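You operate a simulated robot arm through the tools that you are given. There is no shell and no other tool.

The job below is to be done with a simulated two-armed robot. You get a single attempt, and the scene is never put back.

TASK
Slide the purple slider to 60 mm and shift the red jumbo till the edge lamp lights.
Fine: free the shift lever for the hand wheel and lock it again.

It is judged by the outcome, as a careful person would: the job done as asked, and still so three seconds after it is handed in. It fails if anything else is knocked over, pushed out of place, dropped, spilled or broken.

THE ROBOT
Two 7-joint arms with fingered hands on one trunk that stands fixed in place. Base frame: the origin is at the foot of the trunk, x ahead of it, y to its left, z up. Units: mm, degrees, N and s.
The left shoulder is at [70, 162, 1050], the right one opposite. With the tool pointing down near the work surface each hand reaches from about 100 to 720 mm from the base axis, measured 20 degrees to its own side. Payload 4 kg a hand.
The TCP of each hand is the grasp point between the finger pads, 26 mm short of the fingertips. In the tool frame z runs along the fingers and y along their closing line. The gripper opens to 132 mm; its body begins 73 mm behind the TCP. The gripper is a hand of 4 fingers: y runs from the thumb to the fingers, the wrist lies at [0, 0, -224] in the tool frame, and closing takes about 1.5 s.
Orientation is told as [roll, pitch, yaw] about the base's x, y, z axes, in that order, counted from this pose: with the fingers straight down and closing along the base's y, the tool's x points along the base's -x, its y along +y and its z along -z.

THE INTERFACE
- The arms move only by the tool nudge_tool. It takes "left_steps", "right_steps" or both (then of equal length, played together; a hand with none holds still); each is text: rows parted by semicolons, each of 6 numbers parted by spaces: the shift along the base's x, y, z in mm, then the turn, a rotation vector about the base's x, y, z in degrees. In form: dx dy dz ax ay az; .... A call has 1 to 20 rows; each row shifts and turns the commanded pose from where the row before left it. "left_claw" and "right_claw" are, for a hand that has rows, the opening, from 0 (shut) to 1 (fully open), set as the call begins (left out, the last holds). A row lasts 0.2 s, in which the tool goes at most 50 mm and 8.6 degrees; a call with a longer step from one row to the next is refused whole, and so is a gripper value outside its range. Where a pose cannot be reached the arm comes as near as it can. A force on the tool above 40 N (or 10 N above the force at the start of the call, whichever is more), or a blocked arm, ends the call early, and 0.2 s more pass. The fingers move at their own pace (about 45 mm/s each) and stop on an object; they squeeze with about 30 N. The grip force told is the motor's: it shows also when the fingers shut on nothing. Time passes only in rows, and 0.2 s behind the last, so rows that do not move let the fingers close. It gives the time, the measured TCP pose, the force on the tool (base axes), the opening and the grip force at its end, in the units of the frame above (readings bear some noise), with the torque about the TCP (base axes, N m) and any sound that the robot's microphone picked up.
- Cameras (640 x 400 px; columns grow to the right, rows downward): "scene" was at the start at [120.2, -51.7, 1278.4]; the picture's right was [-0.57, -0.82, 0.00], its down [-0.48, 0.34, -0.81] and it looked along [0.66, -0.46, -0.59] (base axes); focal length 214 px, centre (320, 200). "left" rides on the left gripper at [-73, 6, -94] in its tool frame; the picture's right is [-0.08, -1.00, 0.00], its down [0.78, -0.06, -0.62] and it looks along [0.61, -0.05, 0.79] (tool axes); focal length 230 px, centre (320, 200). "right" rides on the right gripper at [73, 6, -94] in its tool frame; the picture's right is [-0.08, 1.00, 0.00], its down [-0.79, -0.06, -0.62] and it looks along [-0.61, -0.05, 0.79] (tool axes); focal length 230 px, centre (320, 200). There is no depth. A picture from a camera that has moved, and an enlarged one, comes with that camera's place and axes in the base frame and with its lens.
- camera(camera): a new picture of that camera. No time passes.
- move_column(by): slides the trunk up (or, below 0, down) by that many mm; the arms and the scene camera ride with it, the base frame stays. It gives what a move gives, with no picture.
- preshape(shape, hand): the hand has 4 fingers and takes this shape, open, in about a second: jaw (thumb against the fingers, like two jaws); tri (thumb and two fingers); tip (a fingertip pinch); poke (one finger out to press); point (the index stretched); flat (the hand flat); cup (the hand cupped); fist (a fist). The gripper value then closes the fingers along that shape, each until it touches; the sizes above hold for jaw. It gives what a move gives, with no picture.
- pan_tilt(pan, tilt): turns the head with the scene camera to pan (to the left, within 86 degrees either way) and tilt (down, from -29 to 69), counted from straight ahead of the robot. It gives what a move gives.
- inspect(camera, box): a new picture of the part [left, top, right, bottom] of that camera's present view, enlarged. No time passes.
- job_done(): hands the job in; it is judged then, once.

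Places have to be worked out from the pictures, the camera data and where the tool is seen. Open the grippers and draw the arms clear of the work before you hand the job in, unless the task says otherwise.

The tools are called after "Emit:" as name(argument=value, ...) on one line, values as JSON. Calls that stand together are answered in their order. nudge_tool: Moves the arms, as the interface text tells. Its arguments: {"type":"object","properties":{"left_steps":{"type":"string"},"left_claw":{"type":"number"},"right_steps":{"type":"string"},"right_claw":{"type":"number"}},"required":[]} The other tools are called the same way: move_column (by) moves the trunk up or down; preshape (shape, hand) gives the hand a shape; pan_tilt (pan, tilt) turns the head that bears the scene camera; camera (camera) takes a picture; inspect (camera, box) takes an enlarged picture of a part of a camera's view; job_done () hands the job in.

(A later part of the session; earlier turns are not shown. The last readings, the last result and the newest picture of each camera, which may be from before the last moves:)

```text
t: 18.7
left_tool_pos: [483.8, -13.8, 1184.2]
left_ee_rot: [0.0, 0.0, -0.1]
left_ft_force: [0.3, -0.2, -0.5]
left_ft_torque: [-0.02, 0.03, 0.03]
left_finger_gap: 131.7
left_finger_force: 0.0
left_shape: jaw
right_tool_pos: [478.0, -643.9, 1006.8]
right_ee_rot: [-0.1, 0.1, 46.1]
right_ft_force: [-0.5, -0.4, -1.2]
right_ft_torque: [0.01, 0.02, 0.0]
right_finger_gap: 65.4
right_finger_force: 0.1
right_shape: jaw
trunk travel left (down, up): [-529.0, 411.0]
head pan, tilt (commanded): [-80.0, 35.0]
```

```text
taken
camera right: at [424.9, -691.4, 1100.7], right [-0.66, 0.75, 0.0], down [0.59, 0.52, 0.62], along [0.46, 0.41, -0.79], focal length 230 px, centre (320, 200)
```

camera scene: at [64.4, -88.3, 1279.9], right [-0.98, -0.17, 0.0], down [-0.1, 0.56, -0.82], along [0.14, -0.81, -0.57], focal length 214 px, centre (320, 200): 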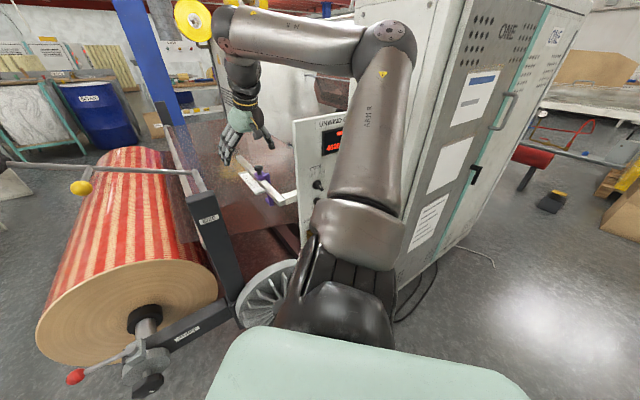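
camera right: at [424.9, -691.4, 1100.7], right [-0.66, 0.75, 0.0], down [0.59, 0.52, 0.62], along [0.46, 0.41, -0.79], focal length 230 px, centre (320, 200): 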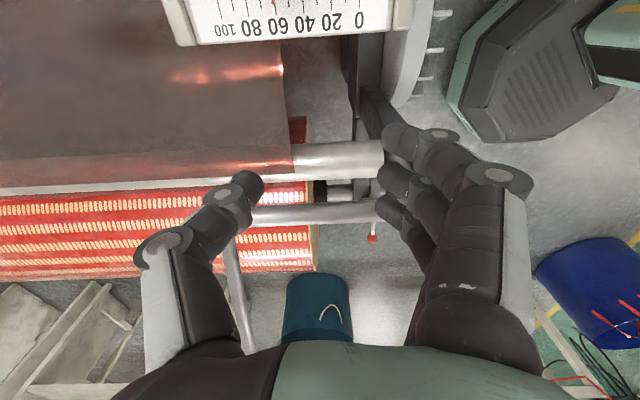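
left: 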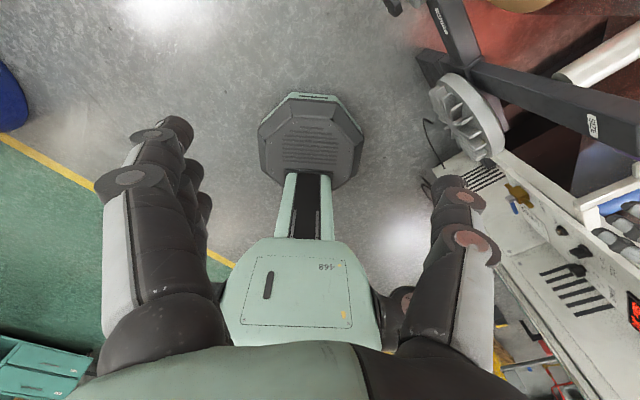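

The scale is at the picture's edge; I shift the hand 18 mm back toward it and enlarge.

Emit:
nudge_tool(right_steps="-6 -6.5 0 0 0 0; -6.5 -6.5 0 0 0 0; 0 0 0 0 0 0")

Emit:
inspect(camera="right", box=[230, 0, 330, 60])

Emit:
inspect(camera="right", box=[255, 0, 303, 30])

```text
t: 19.5
left_tool_pos: [484.9, -13.8, 1183.9]
left_ee_rot: [0.1, 0.0, 0.1]
left_ft_force: [0.1, -0.4, 0.9]
left_ft_torque: [0.03, 0.03, 0.03]
left_finger_gap: 131.8
left_finger_force: 0.1
left_shape: jaw
right_tool_pos: [464.6, -656.3, 1007.2]
right_ee_rot: [0.0, 0.0, 46.0]
right_ft_force: [0.1, 0.1, -0.6]
right_ft_torque: [0.01, -0.02, 0.0]
right_finger_gap: 65.5
right_finger_force: 0.1
right_shape: jaw
trunk travel left (down, up): [-529.0, 411.0]
head pan, tilt (commanded): [-80.0, 35.0]
```

```text
6.40 times, centred on (280, 30) of right
camera zoom: at [411.5, -704.4, 1100.5], right [-0.66, 0.75, 0.0], down [0.59, 0.52, 0.62], along [0.46, 0.41, -0.79], focal length 1472 px, centre (576, 1288)
```

zoom: 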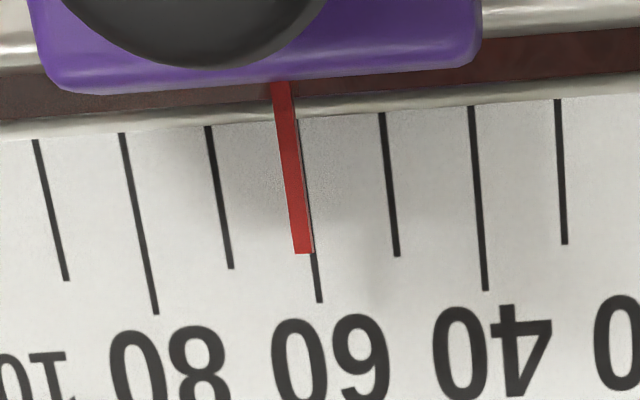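

```text
13.33 times, centred on (279, 15) of right
camera zoom: at [411.5, -704.4, 1100.5], right [-0.66, 0.75, 0.0], down [0.59, 0.52, 0.62], along [0.46, 0.41, -0.79], focal length 3068 px, centre (867, 2667)
```

zoom: 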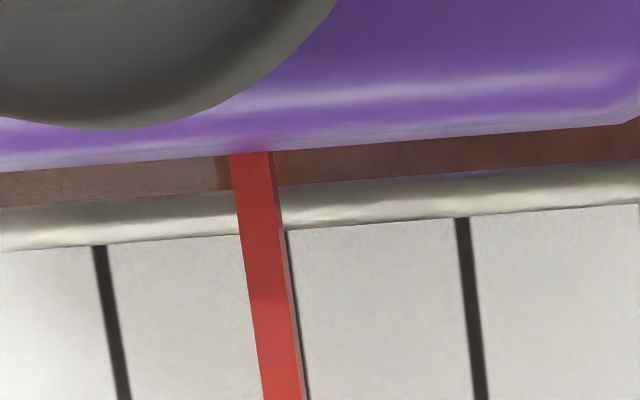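

Straight-down reading is about 61.3 apparent, roughly 59.5–60 true. I tilt the wrist to bring the camera exactly over the pointer for a parallax-free reading.

Emit:
nudge_tool(right_steps="10 -10 0 -3.6 -3.6 0; 10 -10 0 -3.6 -3.6 0; 10 -10 0 -3.6 -3.6 0; 11 -11 0 0 0 0; 0 0 0 0 0 0")

Emit:
camera(camera="right")

Emit:
inspect(camera="right", box=[210, 0, 310, 60])

```text
t: 20.7
left_tool_pos: [484.2, -12.9, 1184.9]
left_ee_rot: [0.0, 0.1, 0.1]
left_ft_force: [0.6, -0.7, -0.6]
left_ft_torque: [0.01, 0.03, 0.0]
left_finger_gap: 131.7
left_finger_force: 0.0
left_shape: jaw
right_tool_pos: [505.2, -697.7, 1007.7]
right_ee_rot: [-15.3, 0.2, 46.0]
right_ft_force: [-0.2, 0.1, -0.9]
right_ft_torque: [0.01, -0.02, -0.02]
right_finger_gap: 65.3
right_finger_force: 0.0
right_shape: jaw
trunk travel left (down, up): [-529.0, 411.0]
head pan, tilt (commanded): [-80.0, 35.0]
```

```text
taken
camera right: at [434.3, -728.6, 1096.4], right [-0.64, 0.72, -0.26], down [0.47, 0.64, 0.61], along [0.61, 0.26, -0.75], focal length 230 px, centre (320, 200)
```

right: 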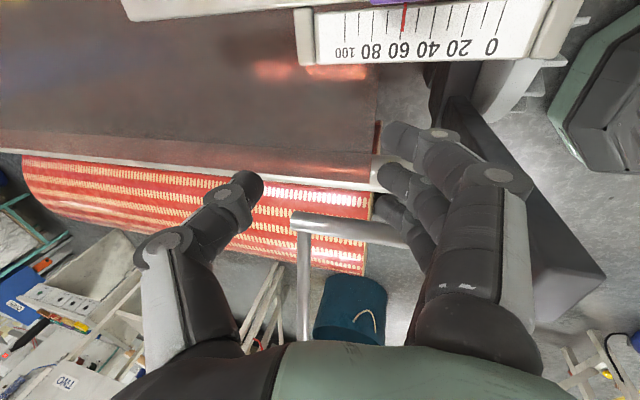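

```text
6.40 times, centred on (260, 30) of right
camera zoom: at [434.3, -728.6, 1096.4], right [-0.64, 0.72, -0.26], down [0.47, 0.64, 0.61], along [0.61, 0.26, -0.75], focal length 1472 px, centre (704, 1288)
```

zoom: 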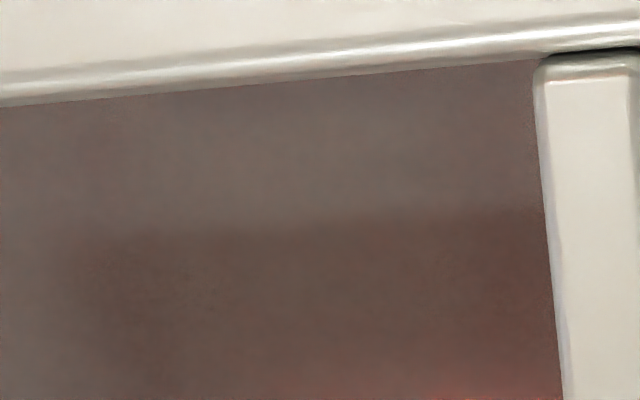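

The camera is now right above the pointer (raw pixel ≈(404, 18)); I enlarge that spot.

Emit:
inspect(camera="right", box=[360, 0, 460, 60])

Emit:
inspect(camera="right", box=[384, 4, 424, 34])

```text
6.40 times, centred on (410, 30) of right
camera zoom: at [434.3, -728.6, 1096.4], right [-0.64, 0.72, -0.26], down [0.47, 0.64, 0.61], along [0.61, 0.26, -0.75], focal length 1472 px, centre (-256, 1288)
```

zoom: 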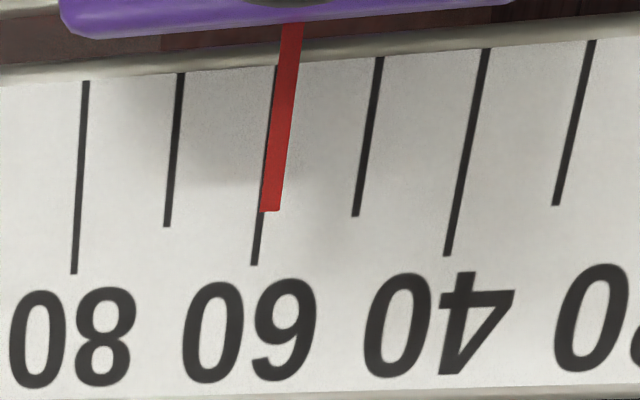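

```text
13.33 times, centred on (404, 19) of right
camera zoom: at [434.3, -728.6, 1096.4], right [-0.64, 0.72, -0.26], down [0.47, 0.64, 0.61], along [0.61, 0.26, -0.75], focal length 3068 px, centre (-800, 2613)
```

zoom: 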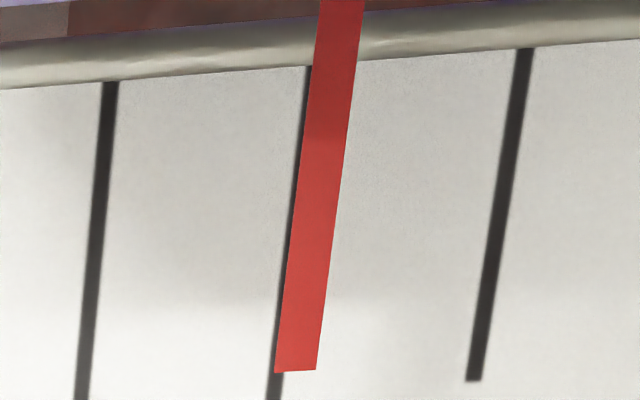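

Parallax-free the pointer reads about 59.1 mm, so it wants roughly 0.9 mm more. I go back to the gripping attitude above the knob for a small correction.

Emit:
nudge_tool(right_steps="-11 11 6 0 0 0; -10 10 6 3.6 3.6 0; -10 10 6 3.6 3.6 0; -10 10 6 3.6 3.6 0; -6 0 0 0 0 -8.2; -6 0 0 0 0 -8.2; -6 0 0 0 0 -8.2; -6 0 0 0 0 -8.2; -6 0 0 0 0 -8.2; -6 0 0 0 0 -8.2; -6 0 0 0 0 -8.2; -6 0 0 0 0 -8.2; -6 0 0 0 0 -8.2; -6 0 0 0 0 -8.2; -6 0 0 0 0 -8; 0 -20 0 -4.6 -4.8 0; 0 -20 0 -4.6 -4.8 0; 0 -20 0 -4.6 -4.8 0; 0 0 0 0 0 0")

Emit:
camera(camera="right")

```text
t: 24.7
left_tool_pos: [485.7, -12.4, 1185.5]
left_ee_rot: [-0.1, -0.1, 0.1]
left_ft_force: [-0.1, -0.8, 0.6]
left_ft_torque: [0.02, 0.01, 0.03]
left_finger_gap: 131.7
left_finger_force: 0.0
left_shape: jaw
right_tool_pos: [400.4, -715.8, 1030.1]
right_ee_rot: [0.0, -20.0, -43.9]
right_ft_force: [-0.5, -0.4, 0.1]
right_ft_torque: [0.02, 0.01, 0.01]
right_finger_gap: 65.4
right_finger_force: 0.0
right_shape: jaw
trunk travel left (down, up): [-529.0, 411.0]
head pan, tilt (commanded): [-80.0, 35.0]
```

```text
taken
camera right: at [333.0, -642.3, 1093.8], right [0.74, 0.67, 0.03], down [0.34, -0.41, 0.85], along [0.58, -0.62, -0.53], focal length 230 px, centre (320, 200)
```

right: 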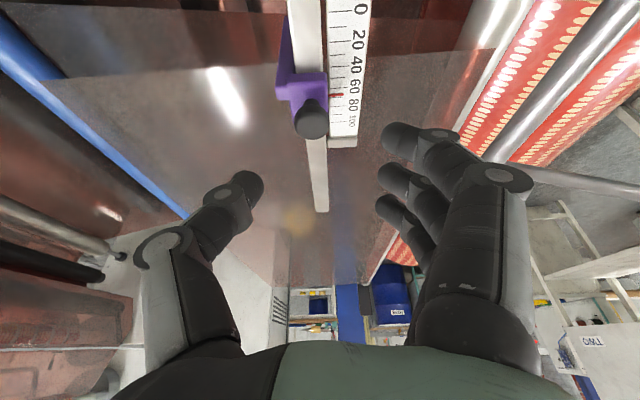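

I go down along the tool axis onto the knob and close.

Emit:
nudge_tool(right_steps="-2.7 -4.8 -18.3 0 0 0; 4.9 -4.7 -18.8 0 0 0; 4.9 -4.7 -18.8 0 0 0; 4.9 -4.7 -18.8 0 0 0; 4.9 -4.7 -18.8 0 0 0; 0 0 0 0 0 0", right_claw=0.5)

Emit:
camera(camera="right")

```text
t: 26.1
left_tool_pos: [482.7, -14.3, 1185.4]
left_ee_rot: [0.0, -0.1, 0.0]
left_ft_force: [-1.0, -0.4, 0.3]
left_ft_torque: [-0.01, 0.01, 0.03]
left_finger_gap: 131.8
left_finger_force: 0.1
left_shape: jaw
right_tool_pos: [416.0, -740.0, 938.8]
right_ee_rot: [0.1, -20.1, -43.8]
right_ft_force: [-0.2, 0.0, 1.0]
right_ft_torque: [-0.01, -0.01, 0.03]
right_finger_gap: 65.4
right_finger_force: 0.0
right_shape: jaw
trunk travel left (down, up): [-529.0, 411.0]
head pan, tilt (commanded): [-80.0, 35.0]
```

```text
taken
camera right: at [349.0, -666.7, 1001.0], right [0.74, 0.67, 0.03], down [0.34, -0.41, 0.85], along [0.58, -0.62, -0.53], focal length 230 px, centre (320, 200)
```

right: 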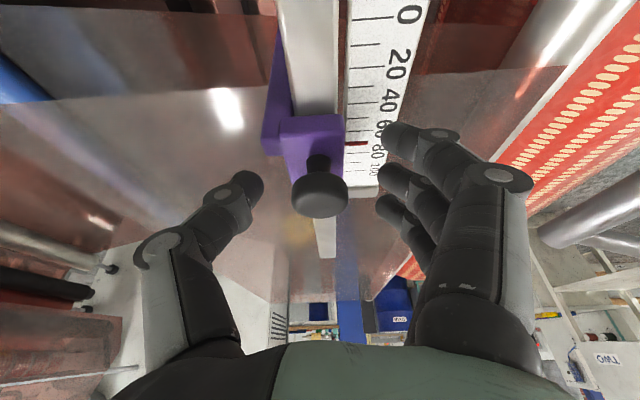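

Lined up. I take a reference zoom from the head camera, close on the knob, then nudge 1 mm outward.

Emit:
inspect(camera="scene", box=[252, 174, 268, 184])

Emit:
nudge_tool(right_steps="0 0 0 0 0 0; 0 0 0 0 0 0; 0 0 0 0 0 0; 0 0 0 0 0 0; 0 0 0 0 0 0; 0 0 0 0 0 0; 0 0 0 0 0 0", right_claw=0.0)

Emit:
inspect(camera="scene", box=[252, 174, 268, 184])

Emit:
nudge_tool(right_steps="0.4 -0.4 0 0 0 0; 0.4 -0.4 0 0 0 0; 0 0 0 0 0 0; 0 0 0 0 0 0", right_claw=0.0)

Emit:
inspect(camera="scene", box=[252, 174, 268, 184])

```text
16.00 times, centred on (260, 179) of scene
camera zoom: at [63.4, -88.1, 1280.0], right [-0.98, -0.17, 0.0], down [-0.1, 0.56, -0.82], along [0.14, -0.81, -0.57], focal length 3432 px, centre (1280, 536)
```

zoom: 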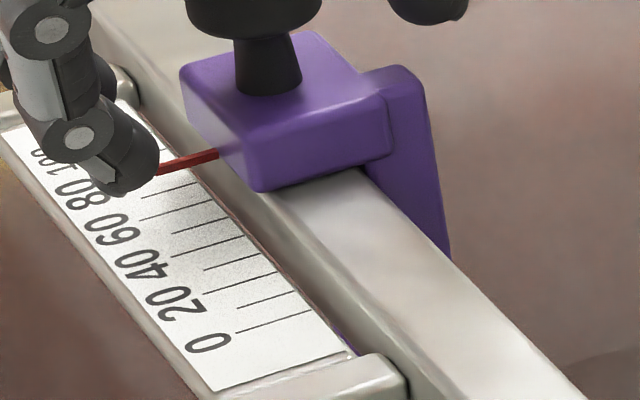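

```text
t: 27.7
left_tool_pos: [483.5, -13.4, 1185.3]
left_ee_rot: [0.0, 0.0, 0.0]
left_ft_force: [0.5, -0.4, -0.5]
left_ft_torque: [0.0, 0.01, 0.0]
left_finger_gap: 131.8
left_finger_force: 0.1
left_shape: jaw
right_tool_pos: [414.3, -742.1, 938.6]
right_ee_rot: [0.2, -20.0, -44.0]
right_ft_force: [-1.4, -2.3, 0.0]
right_ft_torque: [0.11, -0.09, -0.25]
right_finger_gap: 12.0
right_finger_force: 29.8
right_shape: jaw
trunk travel left (down, up): [-529.0, 411.0]
head pan, tilt (commanded): [-80.0, 35.0]
```

```text
16.00 times, centred on (260, 179) of scene
camera zoom: at [63.3, -88.8, 1279.9], right [-0.98, -0.17, 0.0], down [-0.1, 0.57, -0.82], along [0.14, -0.81, -0.57], focal length 3432 px, centre (1280, 536)
```

zoom: 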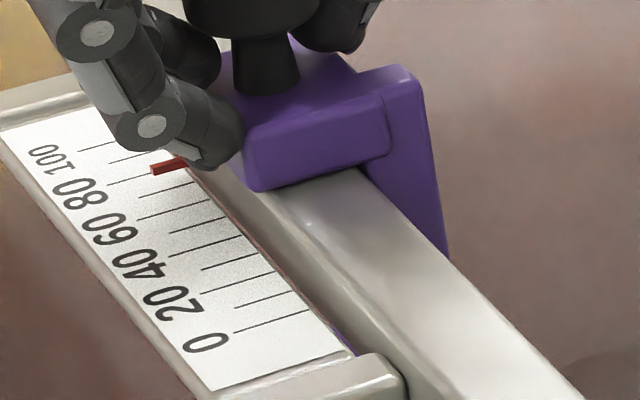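

```text
t: 28.7
left_tool_pos: [483.8, -13.8, 1184.3]
left_ee_rot: [0.0, 0.0, 0.0]
left_ft_force: [0.0, 0.9, 0.1]
left_ft_torque: [-0.03, -0.03, 0.02]
left_finger_gap: 131.9
left_finger_force: 0.0
left_shape: jaw
right_tool_pos: [415.8, -741.6, 937.3]
right_ee_rot: [0.2, -20.0, -44.1]
right_ft_force: [-3.2, -3.8, 2.2]
right_ft_torque: [0.05, -0.03, -0.26]
right_finger_gap: 12.3
right_finger_force: 29.7
right_shape: jaw
trunk travel left (down, up): [-529.0, 411.0]
head pan, tilt (commanded): [-80.0, 35.0]
```

```text
16.00 times, centred on (260, 179) of scene
camera zoom: at [62.9, -88.7, 1280.0], right [-0.98, -0.17, 0.0], down [-0.1, 0.57, -0.82], along [0.14, -0.81, -0.57], focal length 3432 px, centre (1280, 536)
```

zoom: 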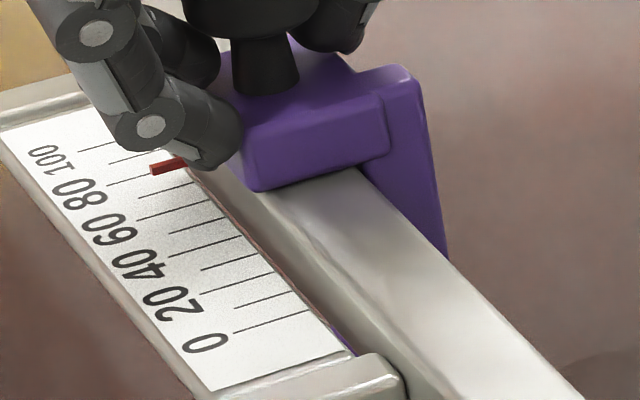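

The move of 1 mm seems mostly taken up by finger give. I check with the closer hand camera, then nudge a bit more.

Emit:
inspect(camera="right", box=[300, 90, 380, 150])

Emit:
nudge_tool(right_steps="0.4 -0.4 0 0 0 0; 0.3 -0.3 0 0 0 0; 0 0 0 0 0 0; 0 0 0 0 0 0", right_claw=0.0)

Emit:
inspect(camera="right", box=[300, 90, 380, 150])

Emit:
inspect(camera="scene", box=[252, 174, 268, 184])

```text
6.67 times, centred on (340, 120) of right
camera zoom: at [348.8, -667.6, 1000.7], right [0.74, 0.67, 0.03], down [0.34, -0.41, 0.85], along [0.58, -0.62, -0.53], focal length 1534 px, centre (187, 733)
```

zoom: 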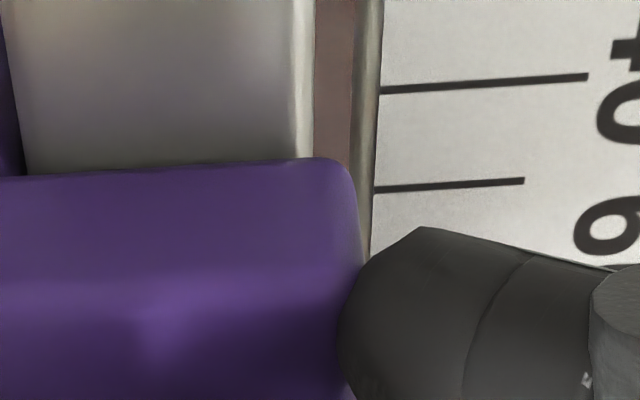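

```text
t: 29.7
left_tool_pos: [483.6, -13.9, 1185.2]
left_ee_rot: [0.0, -0.1, 0.1]
left_ft_force: [1.0, 0.5, 0.3]
left_ft_torque: [-0.04, -0.02, -0.01]
left_finger_gap: 131.9
left_finger_force: 0.0
left_shape: jaw
right_tool_pos: [417.4, -742.8, 938.8]
right_ee_rot: [0.2, -20.1, -44.0]
right_ft_force: [-3.5, -2.0, 0.4]
right_ft_torque: [0.08, -0.03, -0.24]
right_finger_gap: 12.3
right_finger_force: 29.8
right_shape: jaw
trunk travel left (down, up): [-529.0, 411.0]
head pan, tilt (commanded): [-80.0, 35.0]
```

```text
6.67 times, centred on (340, 120) of right
camera zoom: at [349.2, -668.0, 1000.7], right [0.74, 0.67, 0.03], down [0.34, -0.41, 0.85], along [0.58, -0.62, -0.53], focal length 1534 px, centre (187, 733)
```

zoom: 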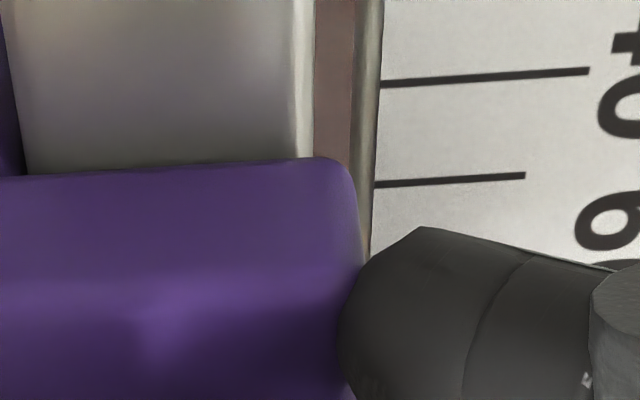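

```text
16.00 times, centred on (260, 179) of scene
camera zoom: at [63.0, -88.7, 1280.0], right [-0.98, -0.17, 0.0], down [-0.1, 0.57, -0.82], along [0.14, -0.81, -0.57], focal length 3432 px, centre (1280, 536)
```

zoom: 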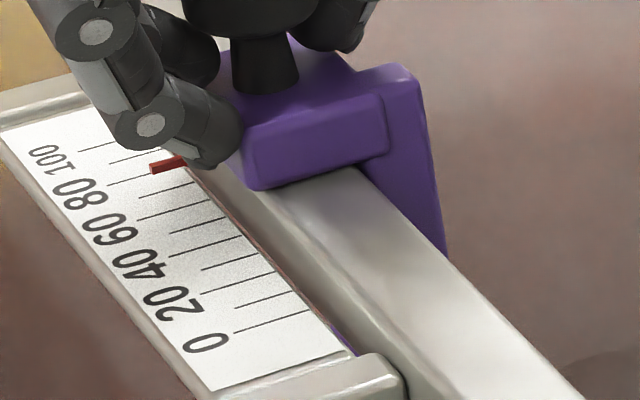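

The block now moves together with the hand. I release and retreat to the same spot as before, so the hand-camera view can be compared directly with the earlier picture (67.3 apparent = 59.1 true).

Emit:
nudge_tool(right_steps="0 0 0 0 0 0; 0 0 0 0 0 0; 0 0 0 0 0 0; 0 0 0 0 0 0; 0 0 0 0 0 0; -4.9 4.7 18.8 0 0 0; -4.9 4.7 18.8 0 0 0; -4.9 4.7 18.8 0 0 0; -4.9 4.7 18.8 0 0 0; -4.9 4.7 18.8 0 0 0; 0 0 0 0 0 0", right_claw=0.5)

Emit:
inspect(camera="right", box=[325, 80, 365, 120])

Emit:
inspect(camera="scene", box=[248, 172, 272, 190])

```text
t: 32.1
left_tool_pos: [484.7, -14.7, 1184.3]
left_ee_rot: [0.0, 0.0, 0.1]
left_ft_force: [0.4, -0.4, 0.6]
left_ft_torque: [0.02, -0.02, 0.0]
left_finger_gap: 131.6
left_finger_force: 0.0
left_shape: jaw
right_tool_pos: [393.4, -719.1, 1033.2]
right_ee_rot: [0.1, -19.9, -44.0]
right_ft_force: [0.5, 1.0, -0.1]
right_ft_torque: [-0.01, 0.02, 0.02]
right_finger_gap: 65.3
right_finger_force: 0.1
right_shape: jaw
trunk travel left (down, up): [-529.0, 411.0]
head pan, tilt (commanded): [-80.0, 35.0]
```

```text
10.00 times, centred on (345, 100) of right
camera zoom: at [325.6, -644.4, 1096.1], right [0.74, 0.67, 0.03], down [0.34, -0.41, 0.85], along [0.58, -0.62, -0.53], focal length 2301 px, centre (70, 1200)
```

zoom: 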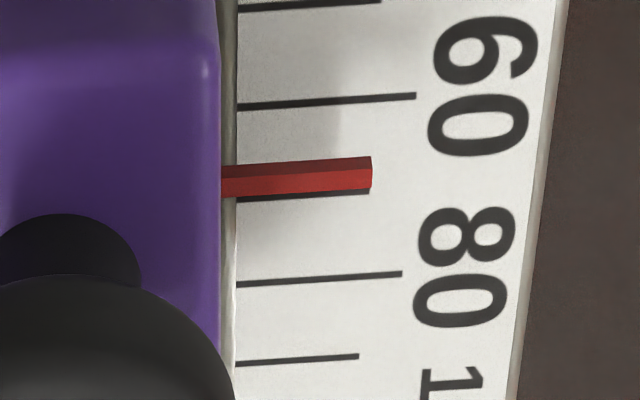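

```text
16.00 times, centred on (260, 181) of scene
camera zoom: at [63.9, -88.9, 1279.9], right [-0.98, -0.17, 0.0], down [-0.1, 0.57, -0.82], along [0.14, -0.81, -0.57], focal length 3432 px, centre (1280, 504)
```

zoom: 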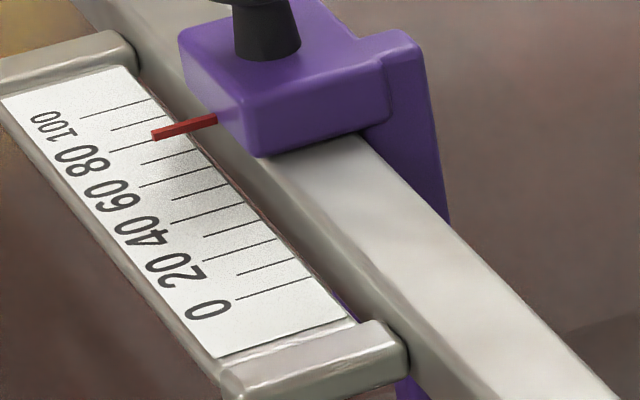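

Compared with the earlier identical view the pointer has moved on by about 0.8 mm, so it stands at ≈59.9–60 mm: the slider is done. Now I bring the right hand back in and up, out of the way, before lowering the trunk.

Emit:
nudge_tool(right_steps="-2 20 8 4.6 4.8 0; -2 20 8 4.6 4.8 0; -2 20 8 4.6 4.8 0; 0 25 10 0 0 7.33; 0 30 10 0 0 7.33; 0 30 10 0 0 7.33; 0 30 10 0 0 7.33; 0 30 10 0 0 7.33; 0 30 10 0 0 7.33; -5 35 15 0 0 0; -5 35 15 0 0 0; -5 35 15 0 0 0; -5 35 15 0 0 0; 0 0 15 0 0 0; 0 0 15 0 0 0; 0 0 0 0 0 0")

Emit:
camera(camera="scene")

Emit:
camera(camera="right")

```text
t: 35.5
left_tool_pos: [484.1, -14.9, 1186.4]
left_ee_rot: [0.0, 0.1, 0.0]
left_ft_force: [-0.2, -0.3, 0.5]
left_ft_torque: [-0.02, -0.03, 0.03]
left_finger_gap: 132.0
left_finger_force: 0.0
left_shape: jaw
right_tool_pos: [358.8, -333.2, 1104.4]
right_ee_rot: [0.1, -0.3, 0.0]
right_ft_force: [0.7, 0.8, 0.2]
right_ft_torque: [-0.02, -0.02, -0.02]
right_finger_gap: 65.4
right_finger_force: 0.1
right_shape: jaw
right hand out of reach, approached as far as the arm can: row 6, 7, 8, 9, 10, 11, 12, 13, 14, 15
trunk travel left (down, up): [-529.0, 411.0]
head pan, tilt (commanded): [-80.0, 35.0]
```

```text
taken
camera scene: at [63.7, -88.4, 1279.9], right [-0.98, -0.17, 0.0], down [-0.1, 0.56, -0.82], along [0.14, -0.81, -0.57], focal length 214 px, centre (320, 200)
```

scene: 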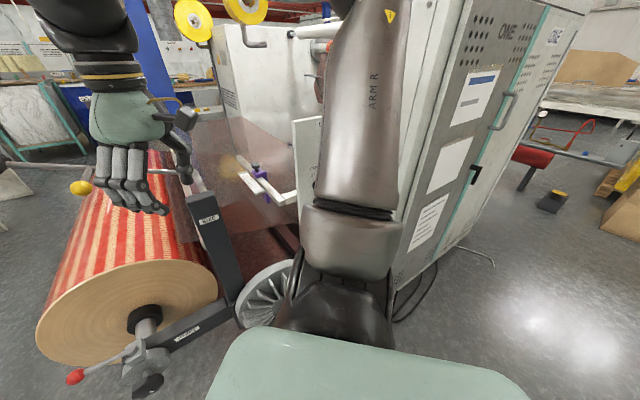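

```text
taken
camera right: at [287.2, -328.1, 1196.6], right [0.08, 1.0, 0.0], down [0.78, -0.06, 0.62], along [0.62, -0.05, -0.79], focal length 230 px, centre (320, 200)
```

right: 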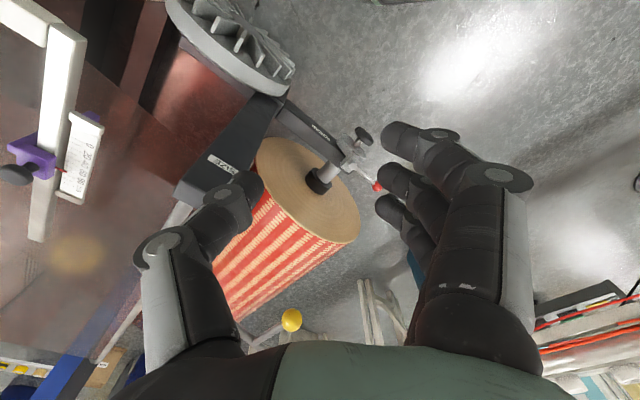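

The right arm is drawn in (tool near [359, -333, 1104]) and clear of stand, panel and fan. I lower the trunk in stages so the left arm can reach the hand wheel and lever.

Emit:
move_column(by=-200)

Emit:
pan_tilt(pan=-45, tilt=30)

Emit:
camera(camera="scene")

Emit:
camera(camera="left")

Emit:
camera(camera="right")

```text
t: 37.7
left_tool_pos: [483.3, -14.8, 985.0]
left_ee_rot: [0.0, 0.0, 0.0]
left_ft_force: [-0.2, -0.2, 0.0]
left_ft_torque: [-0.01, 0.0, 0.0]
left_finger_gap: 131.7
left_finger_force: 0.1
left_shape: jaw
right_tool_pos: [358.9, -333.3, 903.0]
right_ee_rot: [0.1, -0.3, 0.1]
right_ft_force: [0.2, 0.1, 0.1]
right_ft_torque: [0.02, 0.01, 0.01]
right_finger_gap: 65.5
right_finger_force: 0.0
right_shape: jaw
trunk travel left (down, up): [-329.0, 611.0]
head pan, tilt (commanded): [-80.0, 35.0]
```

```text
t: 38.7
left_tool_pos: [483.9, -13.1, 985.7]
left_ee_rot: [0.1, 0.0, -0.1]
left_ft_force: [-0.4, 0.1, 0.5]
left_ft_torque: [0.02, -0.03, 0.02]
left_finger_gap: 131.9
left_finger_force: 0.0
left_shape: jaw
right_tool_pos: [359.5, -333.0, 902.2]
right_ee_rot: [0.1, -0.2, 0.0]
right_ft_force: [0.8, 0.3, -0.5]
right_ft_torque: [0.0, -0.02, 0.0]
right_finger_gap: 65.2
right_finger_force: 0.1
right_shape: jaw
trunk travel left (down, up): [-329.0, 611.0]
head pan, tilt (commanded): [-45.0, 30.0]
```

```text
taken
camera scene: at [112.3, -65.7, 1087.7], right [-0.71, -0.71, 0.0], down [-0.35, 0.35, -0.87], along [0.61, -0.61, -0.5], focal length 214 px, centre (320, 200)
```

scene: 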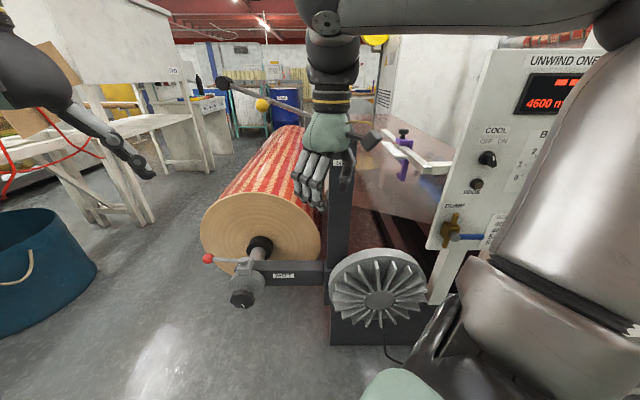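

```text
taken
camera left: at [557.0, -8.7, 1078.6], right [0.08, -1.0, 0.0], down [-0.78, -0.06, 0.62], along [-0.61, -0.05, -0.79], focal length 230 px, centre (320, 200)
```

left: 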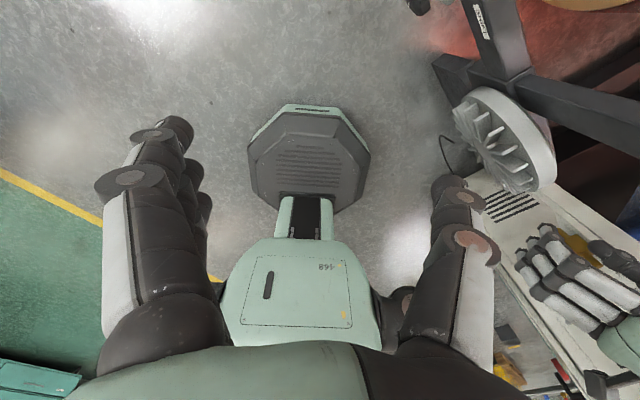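

```text
taken
camera right: at [287.2, -328.2, 996.5], right [0.08, 1.0, 0.0], down [0.78, -0.06, 0.62], along [0.62, -0.05, -0.79], focal length 230 px, centre (320, 200)
```

right: 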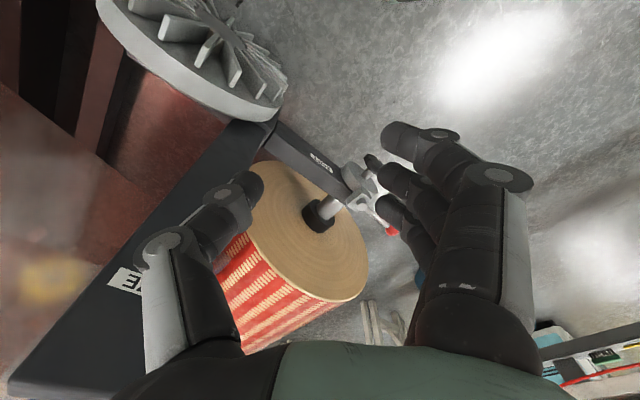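

With the head at pan -45° the EDGE lamp, hand wheel and lever are all in view. I zoom on each.

Emit:
inspect(camera="scene", box=[430, 110, 530, 250])

Emit:
inspect(camera="scene", box=[190, 220, 300, 320])

Emit:
inspect(camera="right", box=[290, 130, 420, 250])

```text
2.86 times, centred on (480, 180) of scene
camera zoom: at [112.3, -65.7, 1087.7], right [-0.71, -0.71, 0.0], down [-0.35, 0.35, -0.87], along [0.61, -0.61, -0.5], focal length 613 px, centre (-137, 257)
```

zoom: 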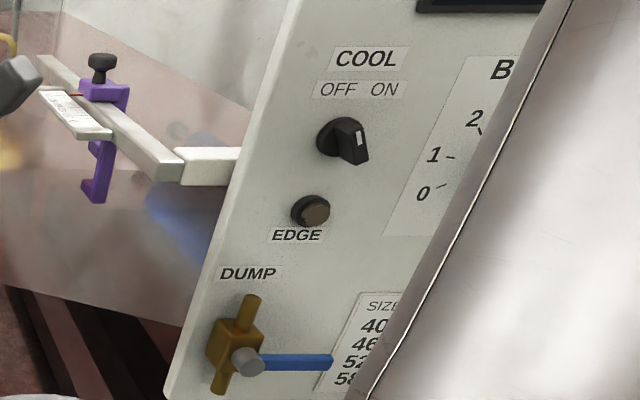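

```text
4.00 times, centred on (245, 270) of scene
camera zoom: at [112.3, -65.7, 1087.7], right [-0.71, -0.71, 0.0], down [-0.35, 0.35, -0.87], along [0.61, -0.61, -0.5], focal length 858 px, centre (620, -80)
```

zoom: 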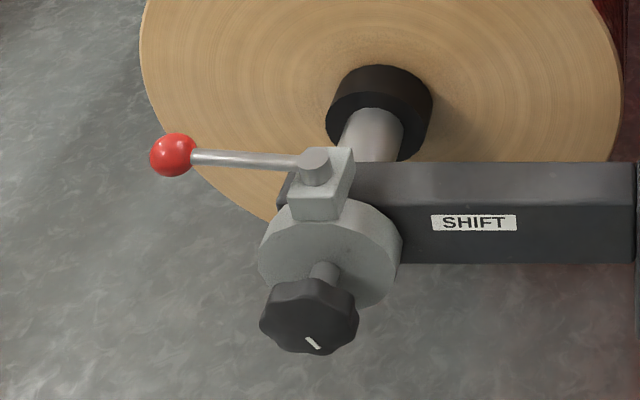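

```text
3.33 times, centred on (355, 190) of right
camera zoom: at [287.2, -328.2, 996.5], right [0.08, 1.0, 0.0], down [0.78, -0.06, 0.62], along [0.62, -0.05, -0.79], focal length 767 px, centre (203, 233)
```

zoom: 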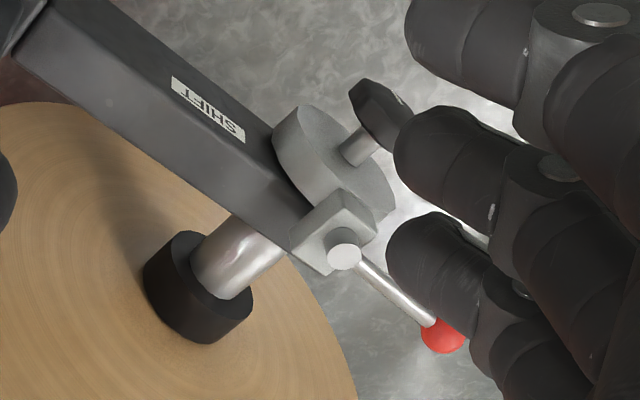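

The lever's hub is a vertical pin, so the red-ball lever swings level; now it points left (ball ≈[755, -170, 553], hub ≈[666, -252]). The knob hand wheel is at ≈[618, -205, 428], its axis along [0.71, -0.705, 0], and the EDGE lamp is dark. I lower the trunk another 150 mm.

Emit:
move_column(by=-150)

Emit:
camera(camera="scene")

```text
t: 40.5
left_tool_pos: [484.9, -14.0, 834.9]
left_ee_rot: [0.1, 0.0, -0.1]
left_ft_force: [0.8, 0.8, -0.1]
left_ft_torque: [-0.02, -0.02, -0.02]
left_finger_gap: 131.9
left_finger_force: 0.1
left_shape: jaw
right_tool_pos: [360.3, -333.6, 753.4]
right_ee_rot: [0.1, -0.2, 0.1]
right_ft_force: [0.1, -0.1, -0.2]
right_ft_torque: [0.03, 0.02, 0.01]
right_finger_gap: 65.3
right_finger_force: 0.1
right_shape: jaw
trunk travel left (down, up): [-179.0, 761.0]
head pan, tilt (commanded): [-45.0, 30.0]
```

```text
taken
camera scene: at [112.2, -65.5, 937.8], right [-0.71, -0.71, 0.0], down [-0.35, 0.35, -0.87], along [0.61, -0.61, -0.5], focal length 214 px, centre (320, 200)
```

scene: 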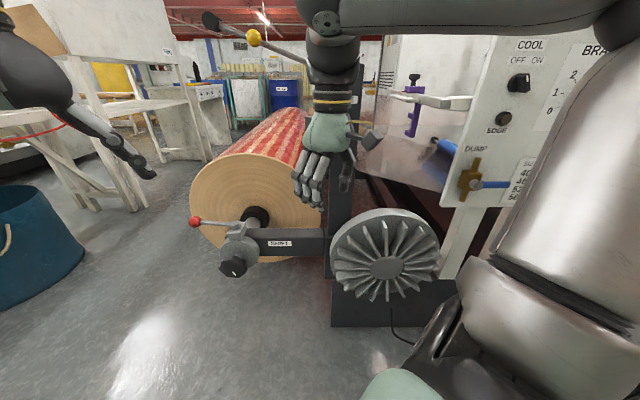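

Lamp, lever and wheel are still in view. I zoom on the lever and wheel from this lower angle to refine their positions.

Emit:
inspect(camera="scene", box=[180, 195, 300, 285])

Emit:
inspect(camera="right", box=[290, 130, 470, 270])

Emit:
camera(camera="right")

```text
4.44 times, centred on (240, 240) of scene
camera zoom: at [112.2, -65.5, 937.8], right [-0.71, -0.71, 0.0], down [-0.35, 0.35, -0.87], along [0.61, -0.61, -0.5], focal length 953 px, centre (676, 22)
```

zoom: 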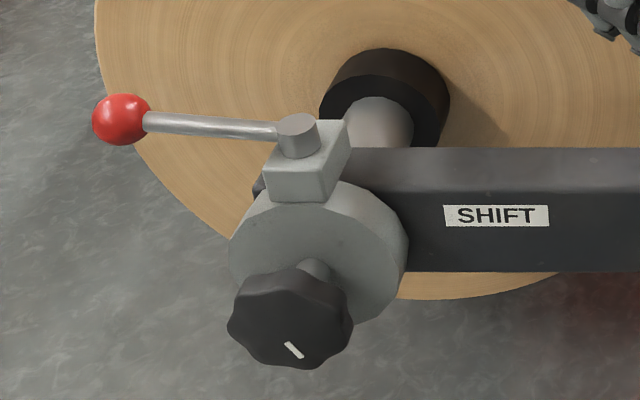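

```text
2.86 times, centred on (380, 200) of right
camera zoom: at [287.1, -328.1, 846.7], right [0.08, 1.0, 0.0], down [0.78, -0.06, 0.62], along [0.62, -0.05, -0.79], focal length 657 px, centre (149, 200)
```

zoom: 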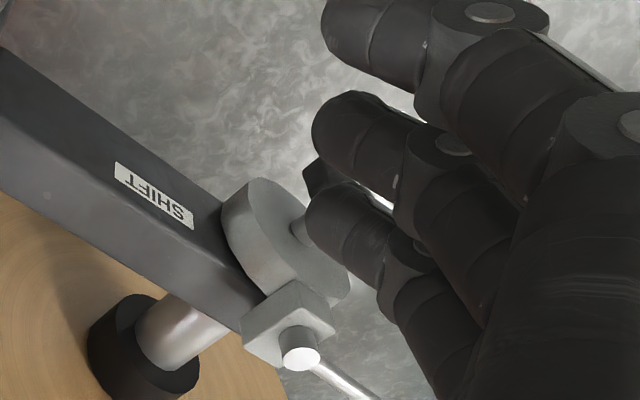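

```text
taken
camera right: at [287.1, -328.1, 846.7], right [0.08, 1.0, 0.0], down [0.78, -0.06, 0.62], along [0.62, -0.05, -0.79], focal length 230 px, centre (320, 200)
```

right: 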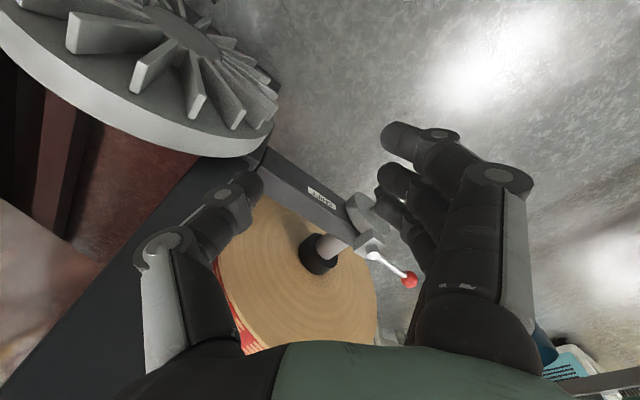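

Positions agree across views. I now bring the left hand forward and down while yawing -45° and tilting it 90°, so it points along the roll axis toward the lever/wheel, stopping well short.

Emit:
nudge_tool(left_steps="7.4 -3.2 -12.6 0 0 -7.5; 7.4 -3.2 -12.6 0 0 -7.5; 7.4 -3.2 -12.6 0 0 -7.5; 7.4 -3.2 -12.6 0 0 -7.5; 7.4 -3.2 -12.6 0 0 -7.5; 7.4 -3.2 -12.6 0 0 -7.5; 7.4 -3.2 -12.6 -5.77 -5.81 0; 7.4 -3.2 -12.6 -5.77 -5.81 0; 7.4 -3.2 -12.6 -5.77 -5.81 0; 7.4 -3.2 -12.6 -5.77 -5.81 0; 7.4 -3.2 -12.6 -5.77 -5.81 0; 7.4 -3.2 -12.6 -5.77 -5.81 0; 7.4 -3.2 -12.6 -5.77 -5.81 0; 7.4 -3.2 -12.6 -5.77 -5.81 0; 7.4 -3.2 -12.6 -5.77 -5.81 0; 7.4 -3.2 -12.6 -5.77 -5.81 0; 7.4 -3.2 -12.6 -5.77 -5.81 0; 0 0 0 0 0 0", left_claw=0.5)

Emit:
camera(camera="left")

Emit:
camera(camera="scene")

```text
t: 44.3
left_tool_pos: [609.7, -68.6, 620.7]
left_ee_rot: [113.7, -89.8, -158.5]
left_ft_force: [-0.4, 0.2, -0.1]
left_ft_torque: [0.0, -0.04, 0.01]
left_finger_gap: 66.6
left_finger_force: 0.1
left_shape: jaw
right_tool_pos: [359.2, -333.9, 753.5]
right_ee_rot: [0.1, -0.1, 0.2]
right_ft_force: [0.7, 0.0, -0.2]
right_ft_torque: [0.02, -0.03, 0.01]
right_finger_gap: 65.5
right_finger_force: 0.1
right_shape: jaw
trunk travel left (down, up): [-179.0, 761.0]
head pan, tilt (commanded): [-45.0, 30.0]
```

```text
taken
camera left: at [547.1, 1.2, 693.5], right [-0.7, -0.71, 0.07], down [-0.48, 0.39, -0.79], along [0.53, -0.59, -0.61], focal length 230 px, centre (320, 200)
```

left: 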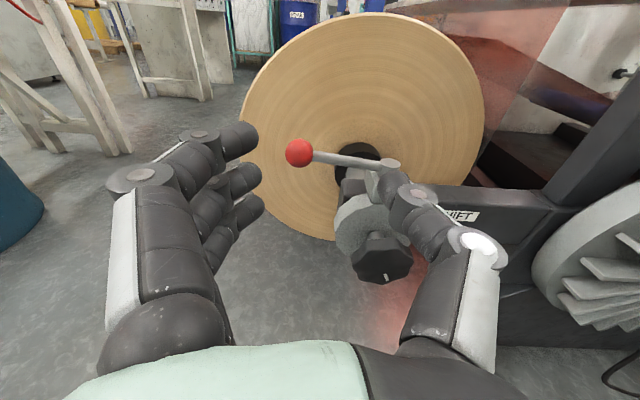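

```text
taken
camera scene: at [112.3, -65.2, 937.8], right [-0.71, -0.71, 0.0], down [-0.35, 0.35, -0.87], along [0.61, -0.61, -0.5], focal length 214 px, centre (320, 200)
```

scene: 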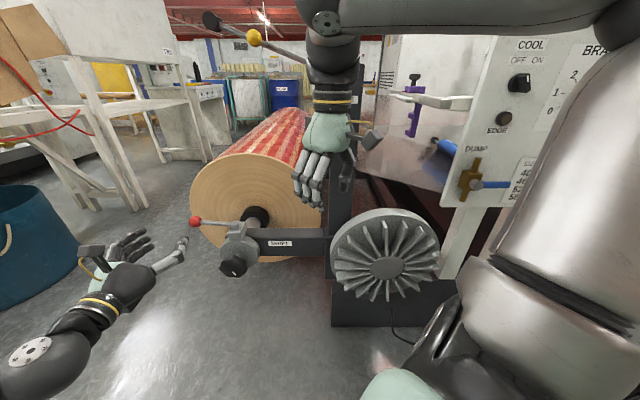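

The left hand now points along the roll axis and sees ball, lever and wheel. I roll it 90° about its own axis so the jaws close vertically — that lets the ball turn freely in the pinch as the lever swings.

Emit:
nudge_tool(left_steps="0 0 0 -5.81 5.77 0; 0 0 0 -5.81 5.77 0; 0 0 0 -5.81 5.77 0; 0 0 0 -5.81 5.77 0; 0 0 0 -5.81 5.77 0; 0 0 0 -5.81 5.77 0; 0 0 0 -5.81 5.77 0; 0 0 0 -5.81 5.77 0; 0 0 0 -5.81 5.77 0; 0 0 0 -5.81 5.77 0; 0 0 0 -5.81 5.77 0; 0 0 0 0 0 0", left_claw=0.5)

Emit:
camera(camera="left")

Emit:
camera(camera="scene")

```text
t: 46.9
left_tool_pos: [609.5, -67.3, 620.6]
left_ee_rot: [-90.0, -0.1, 45.3]
left_ft_force: [-0.9, -0.7, 0.2]
left_ft_torque: [0.0, -0.02, 0.03]
left_finger_gap: 66.4
left_finger_force: 0.1
left_shape: jaw
right_tool_pos: [359.0, -333.5, 752.7]
right_ee_rot: [0.1, -0.2, 0.0]
right_ft_force: [0.2, 0.4, 0.7]
right_ft_torque: [-0.01, 0.0, -0.01]
right_finger_gap: 65.3
right_finger_force: 0.1
right_shape: jaw
trunk travel left (down, up): [-179.0, 761.0]
head pan, tilt (commanded): [-45.0, 30.0]
```

```text
taken
camera left: at [594.6, 49.2, 615.3], right [0.05, 0.05, 1.0], down [-0.99, -0.12, 0.06], along [0.13, -0.99, 0.05], focal length 230 px, centre (320, 200)
```

left: 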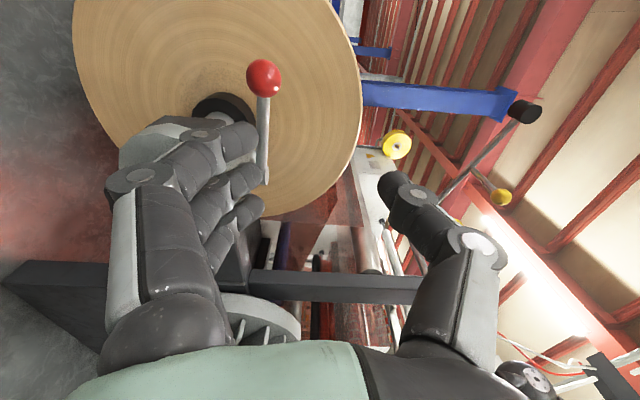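

```text
taken
camera scene: at [112.3, -65.5, 937.7], right [-0.71, -0.71, 0.0], down [-0.35, 0.35, -0.87], along [0.61, -0.61, -0.5], focal length 214 px, centre (320, 200)
```

scene: 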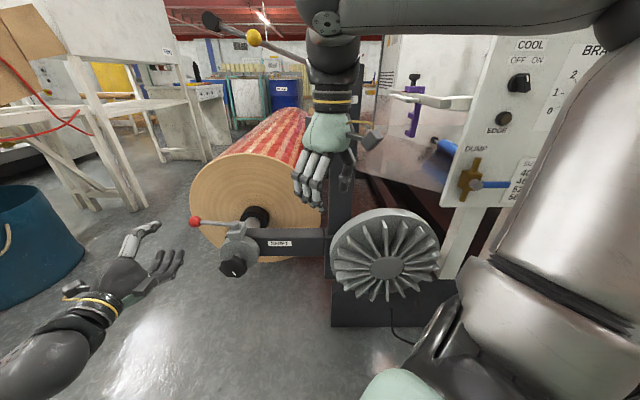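

The ball sits at ≈[745.5, -169.5, 562], about 38 mm across. I open a little more and line the hand up 100 mm in front of the ball.

Emit:
nudge_tool(left_steps="16 -8 -14.5 0 0 0; 16 -8 -14.5 0 0 0; 16 -8 -14.5 0 0 0; 17 -8 -15 0 0 0; 0 0 0 0 0 0", left_claw=0.65)

Emit:
camera(camera="left")

Emit:
inspect(camera="scene", box=[100, 180, 300, 300])

```text
t: 48.1
left_tool_pos: [676.9, -100.4, 561.1]
left_ee_rot: [-90.1, -0.1, 45.3]
left_ft_force: [0.7, 0.2, 0.3]
left_ft_torque: [0.0, -0.03, 0.03]
left_finger_gap: 85.2
left_finger_force: 0.1
left_shape: jaw
right_tool_pos: [358.6, -334.0, 752.8]
right_ee_rot: [0.1, -0.2, 0.0]
right_ft_force: [-0.2, -0.5, 0.0]
right_ft_torque: [0.01, 0.02, -0.03]
right_finger_gap: 65.4
right_finger_force: 0.1
right_shape: jaw
trunk travel left (down, up): [-179.0, 761.0]
head pan, tilt (commanded): [-45.0, 30.0]
```

```text
taken
camera left: at [661.3, 16.7, 556.3], right [0.05, 0.05, 1.0], down [-0.99, -0.12, 0.06], along [0.13, -0.99, 0.05], focal length 230 px, centre (320, 200)
```

left: 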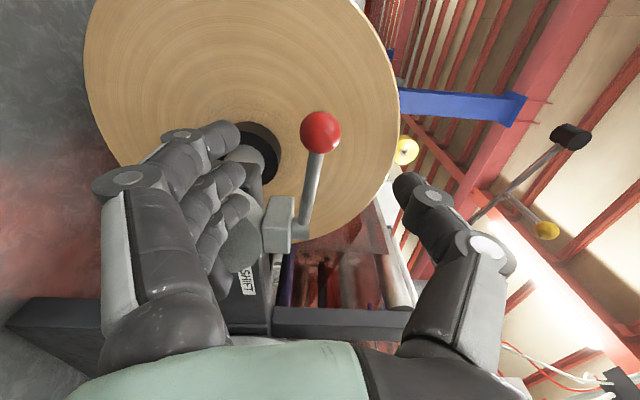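

```text
3.20 times, centred on (200, 240) of scene
camera zoom: at [112.4, -65.6, 937.7], right [-0.71, -0.71, 0.0], down [-0.35, 0.35, -0.87], along [0.61, -0.61, -0.5], focal length 686 px, centre (704, 72)
```

zoom: 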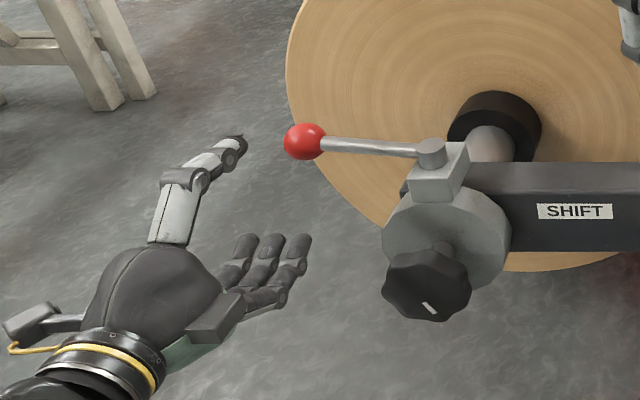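

The ball is centred in the jaw line. I move forward along the tool axis until it lies between thumb and fingers.

Emit:
nudge_tool(left_steps="11.3 -11.5 0.2 0 0 0; 11.3 -11.5 0.2 0 0 0; 11.3 -11.5 0.2 0 0 0; 11.3 -11.5 0.2 0 0 0; 11.3 -11.5 0.2 0 0 0; 11.4 -11.5 0.3 0 0 0; 4 -4 0 0 0 0; 0 0 0 0 0 0", left_claw=0.65)

Emit:
camera(camera="left")

Emit:
inspect(camera="scene", box=[140, 180, 300, 300])

```text
t: 49.9
left_tool_pos: [747.0, -173.0, 563.6]
left_ee_rot: [-90.0, -0.1, 45.3]
left_ft_force: [0.2, 0.2, 0.3]
left_ft_torque: [-0.02, -0.01, -0.01]
left_finger_gap: 85.4
left_finger_force: 0.1
left_shape: jaw
right_tool_pos: [360.0, -333.6, 753.3]
right_ee_rot: [0.1, -0.1, 0.0]
right_ft_force: [0.4, 0.6, 1.4]
right_ft_torque: [0.0, 0.0, 0.02]
right_finger_gap: 65.6
right_finger_force: 0.3
right_shape: jaw
trunk travel left (down, up): [-179.0, 761.0]
head pan, tilt (commanded): [-45.0, 30.0]
```

```text
taken
camera left: at [731.0, -56.3, 558.3], right [0.05, 0.05, 1.0], down [-0.99, -0.12, 0.06], along [0.13, -0.99, 0.05], focal length 230 px, centre (320, 200)
```

left: 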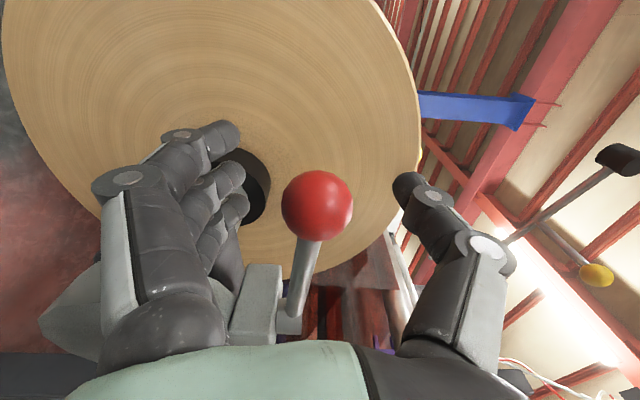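

```text
3.33 times, centred on (220, 240) of scene
camera zoom: at [112.4, -65.6, 937.7], right [-0.71, -0.71, 0.0], down [-0.35, 0.35, -0.87], along [0.61, -0.61, -0.5], focal length 715 px, centre (653, 67)
```

zoom: 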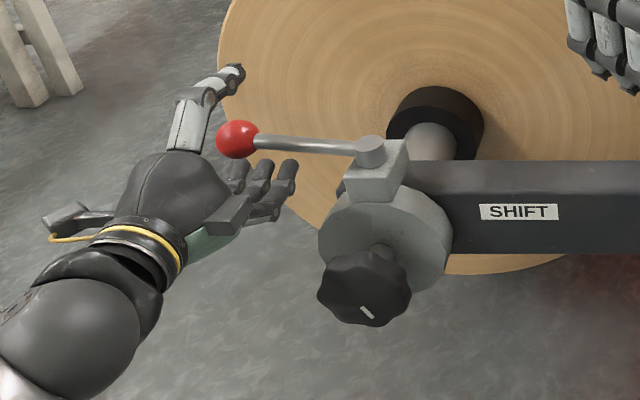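

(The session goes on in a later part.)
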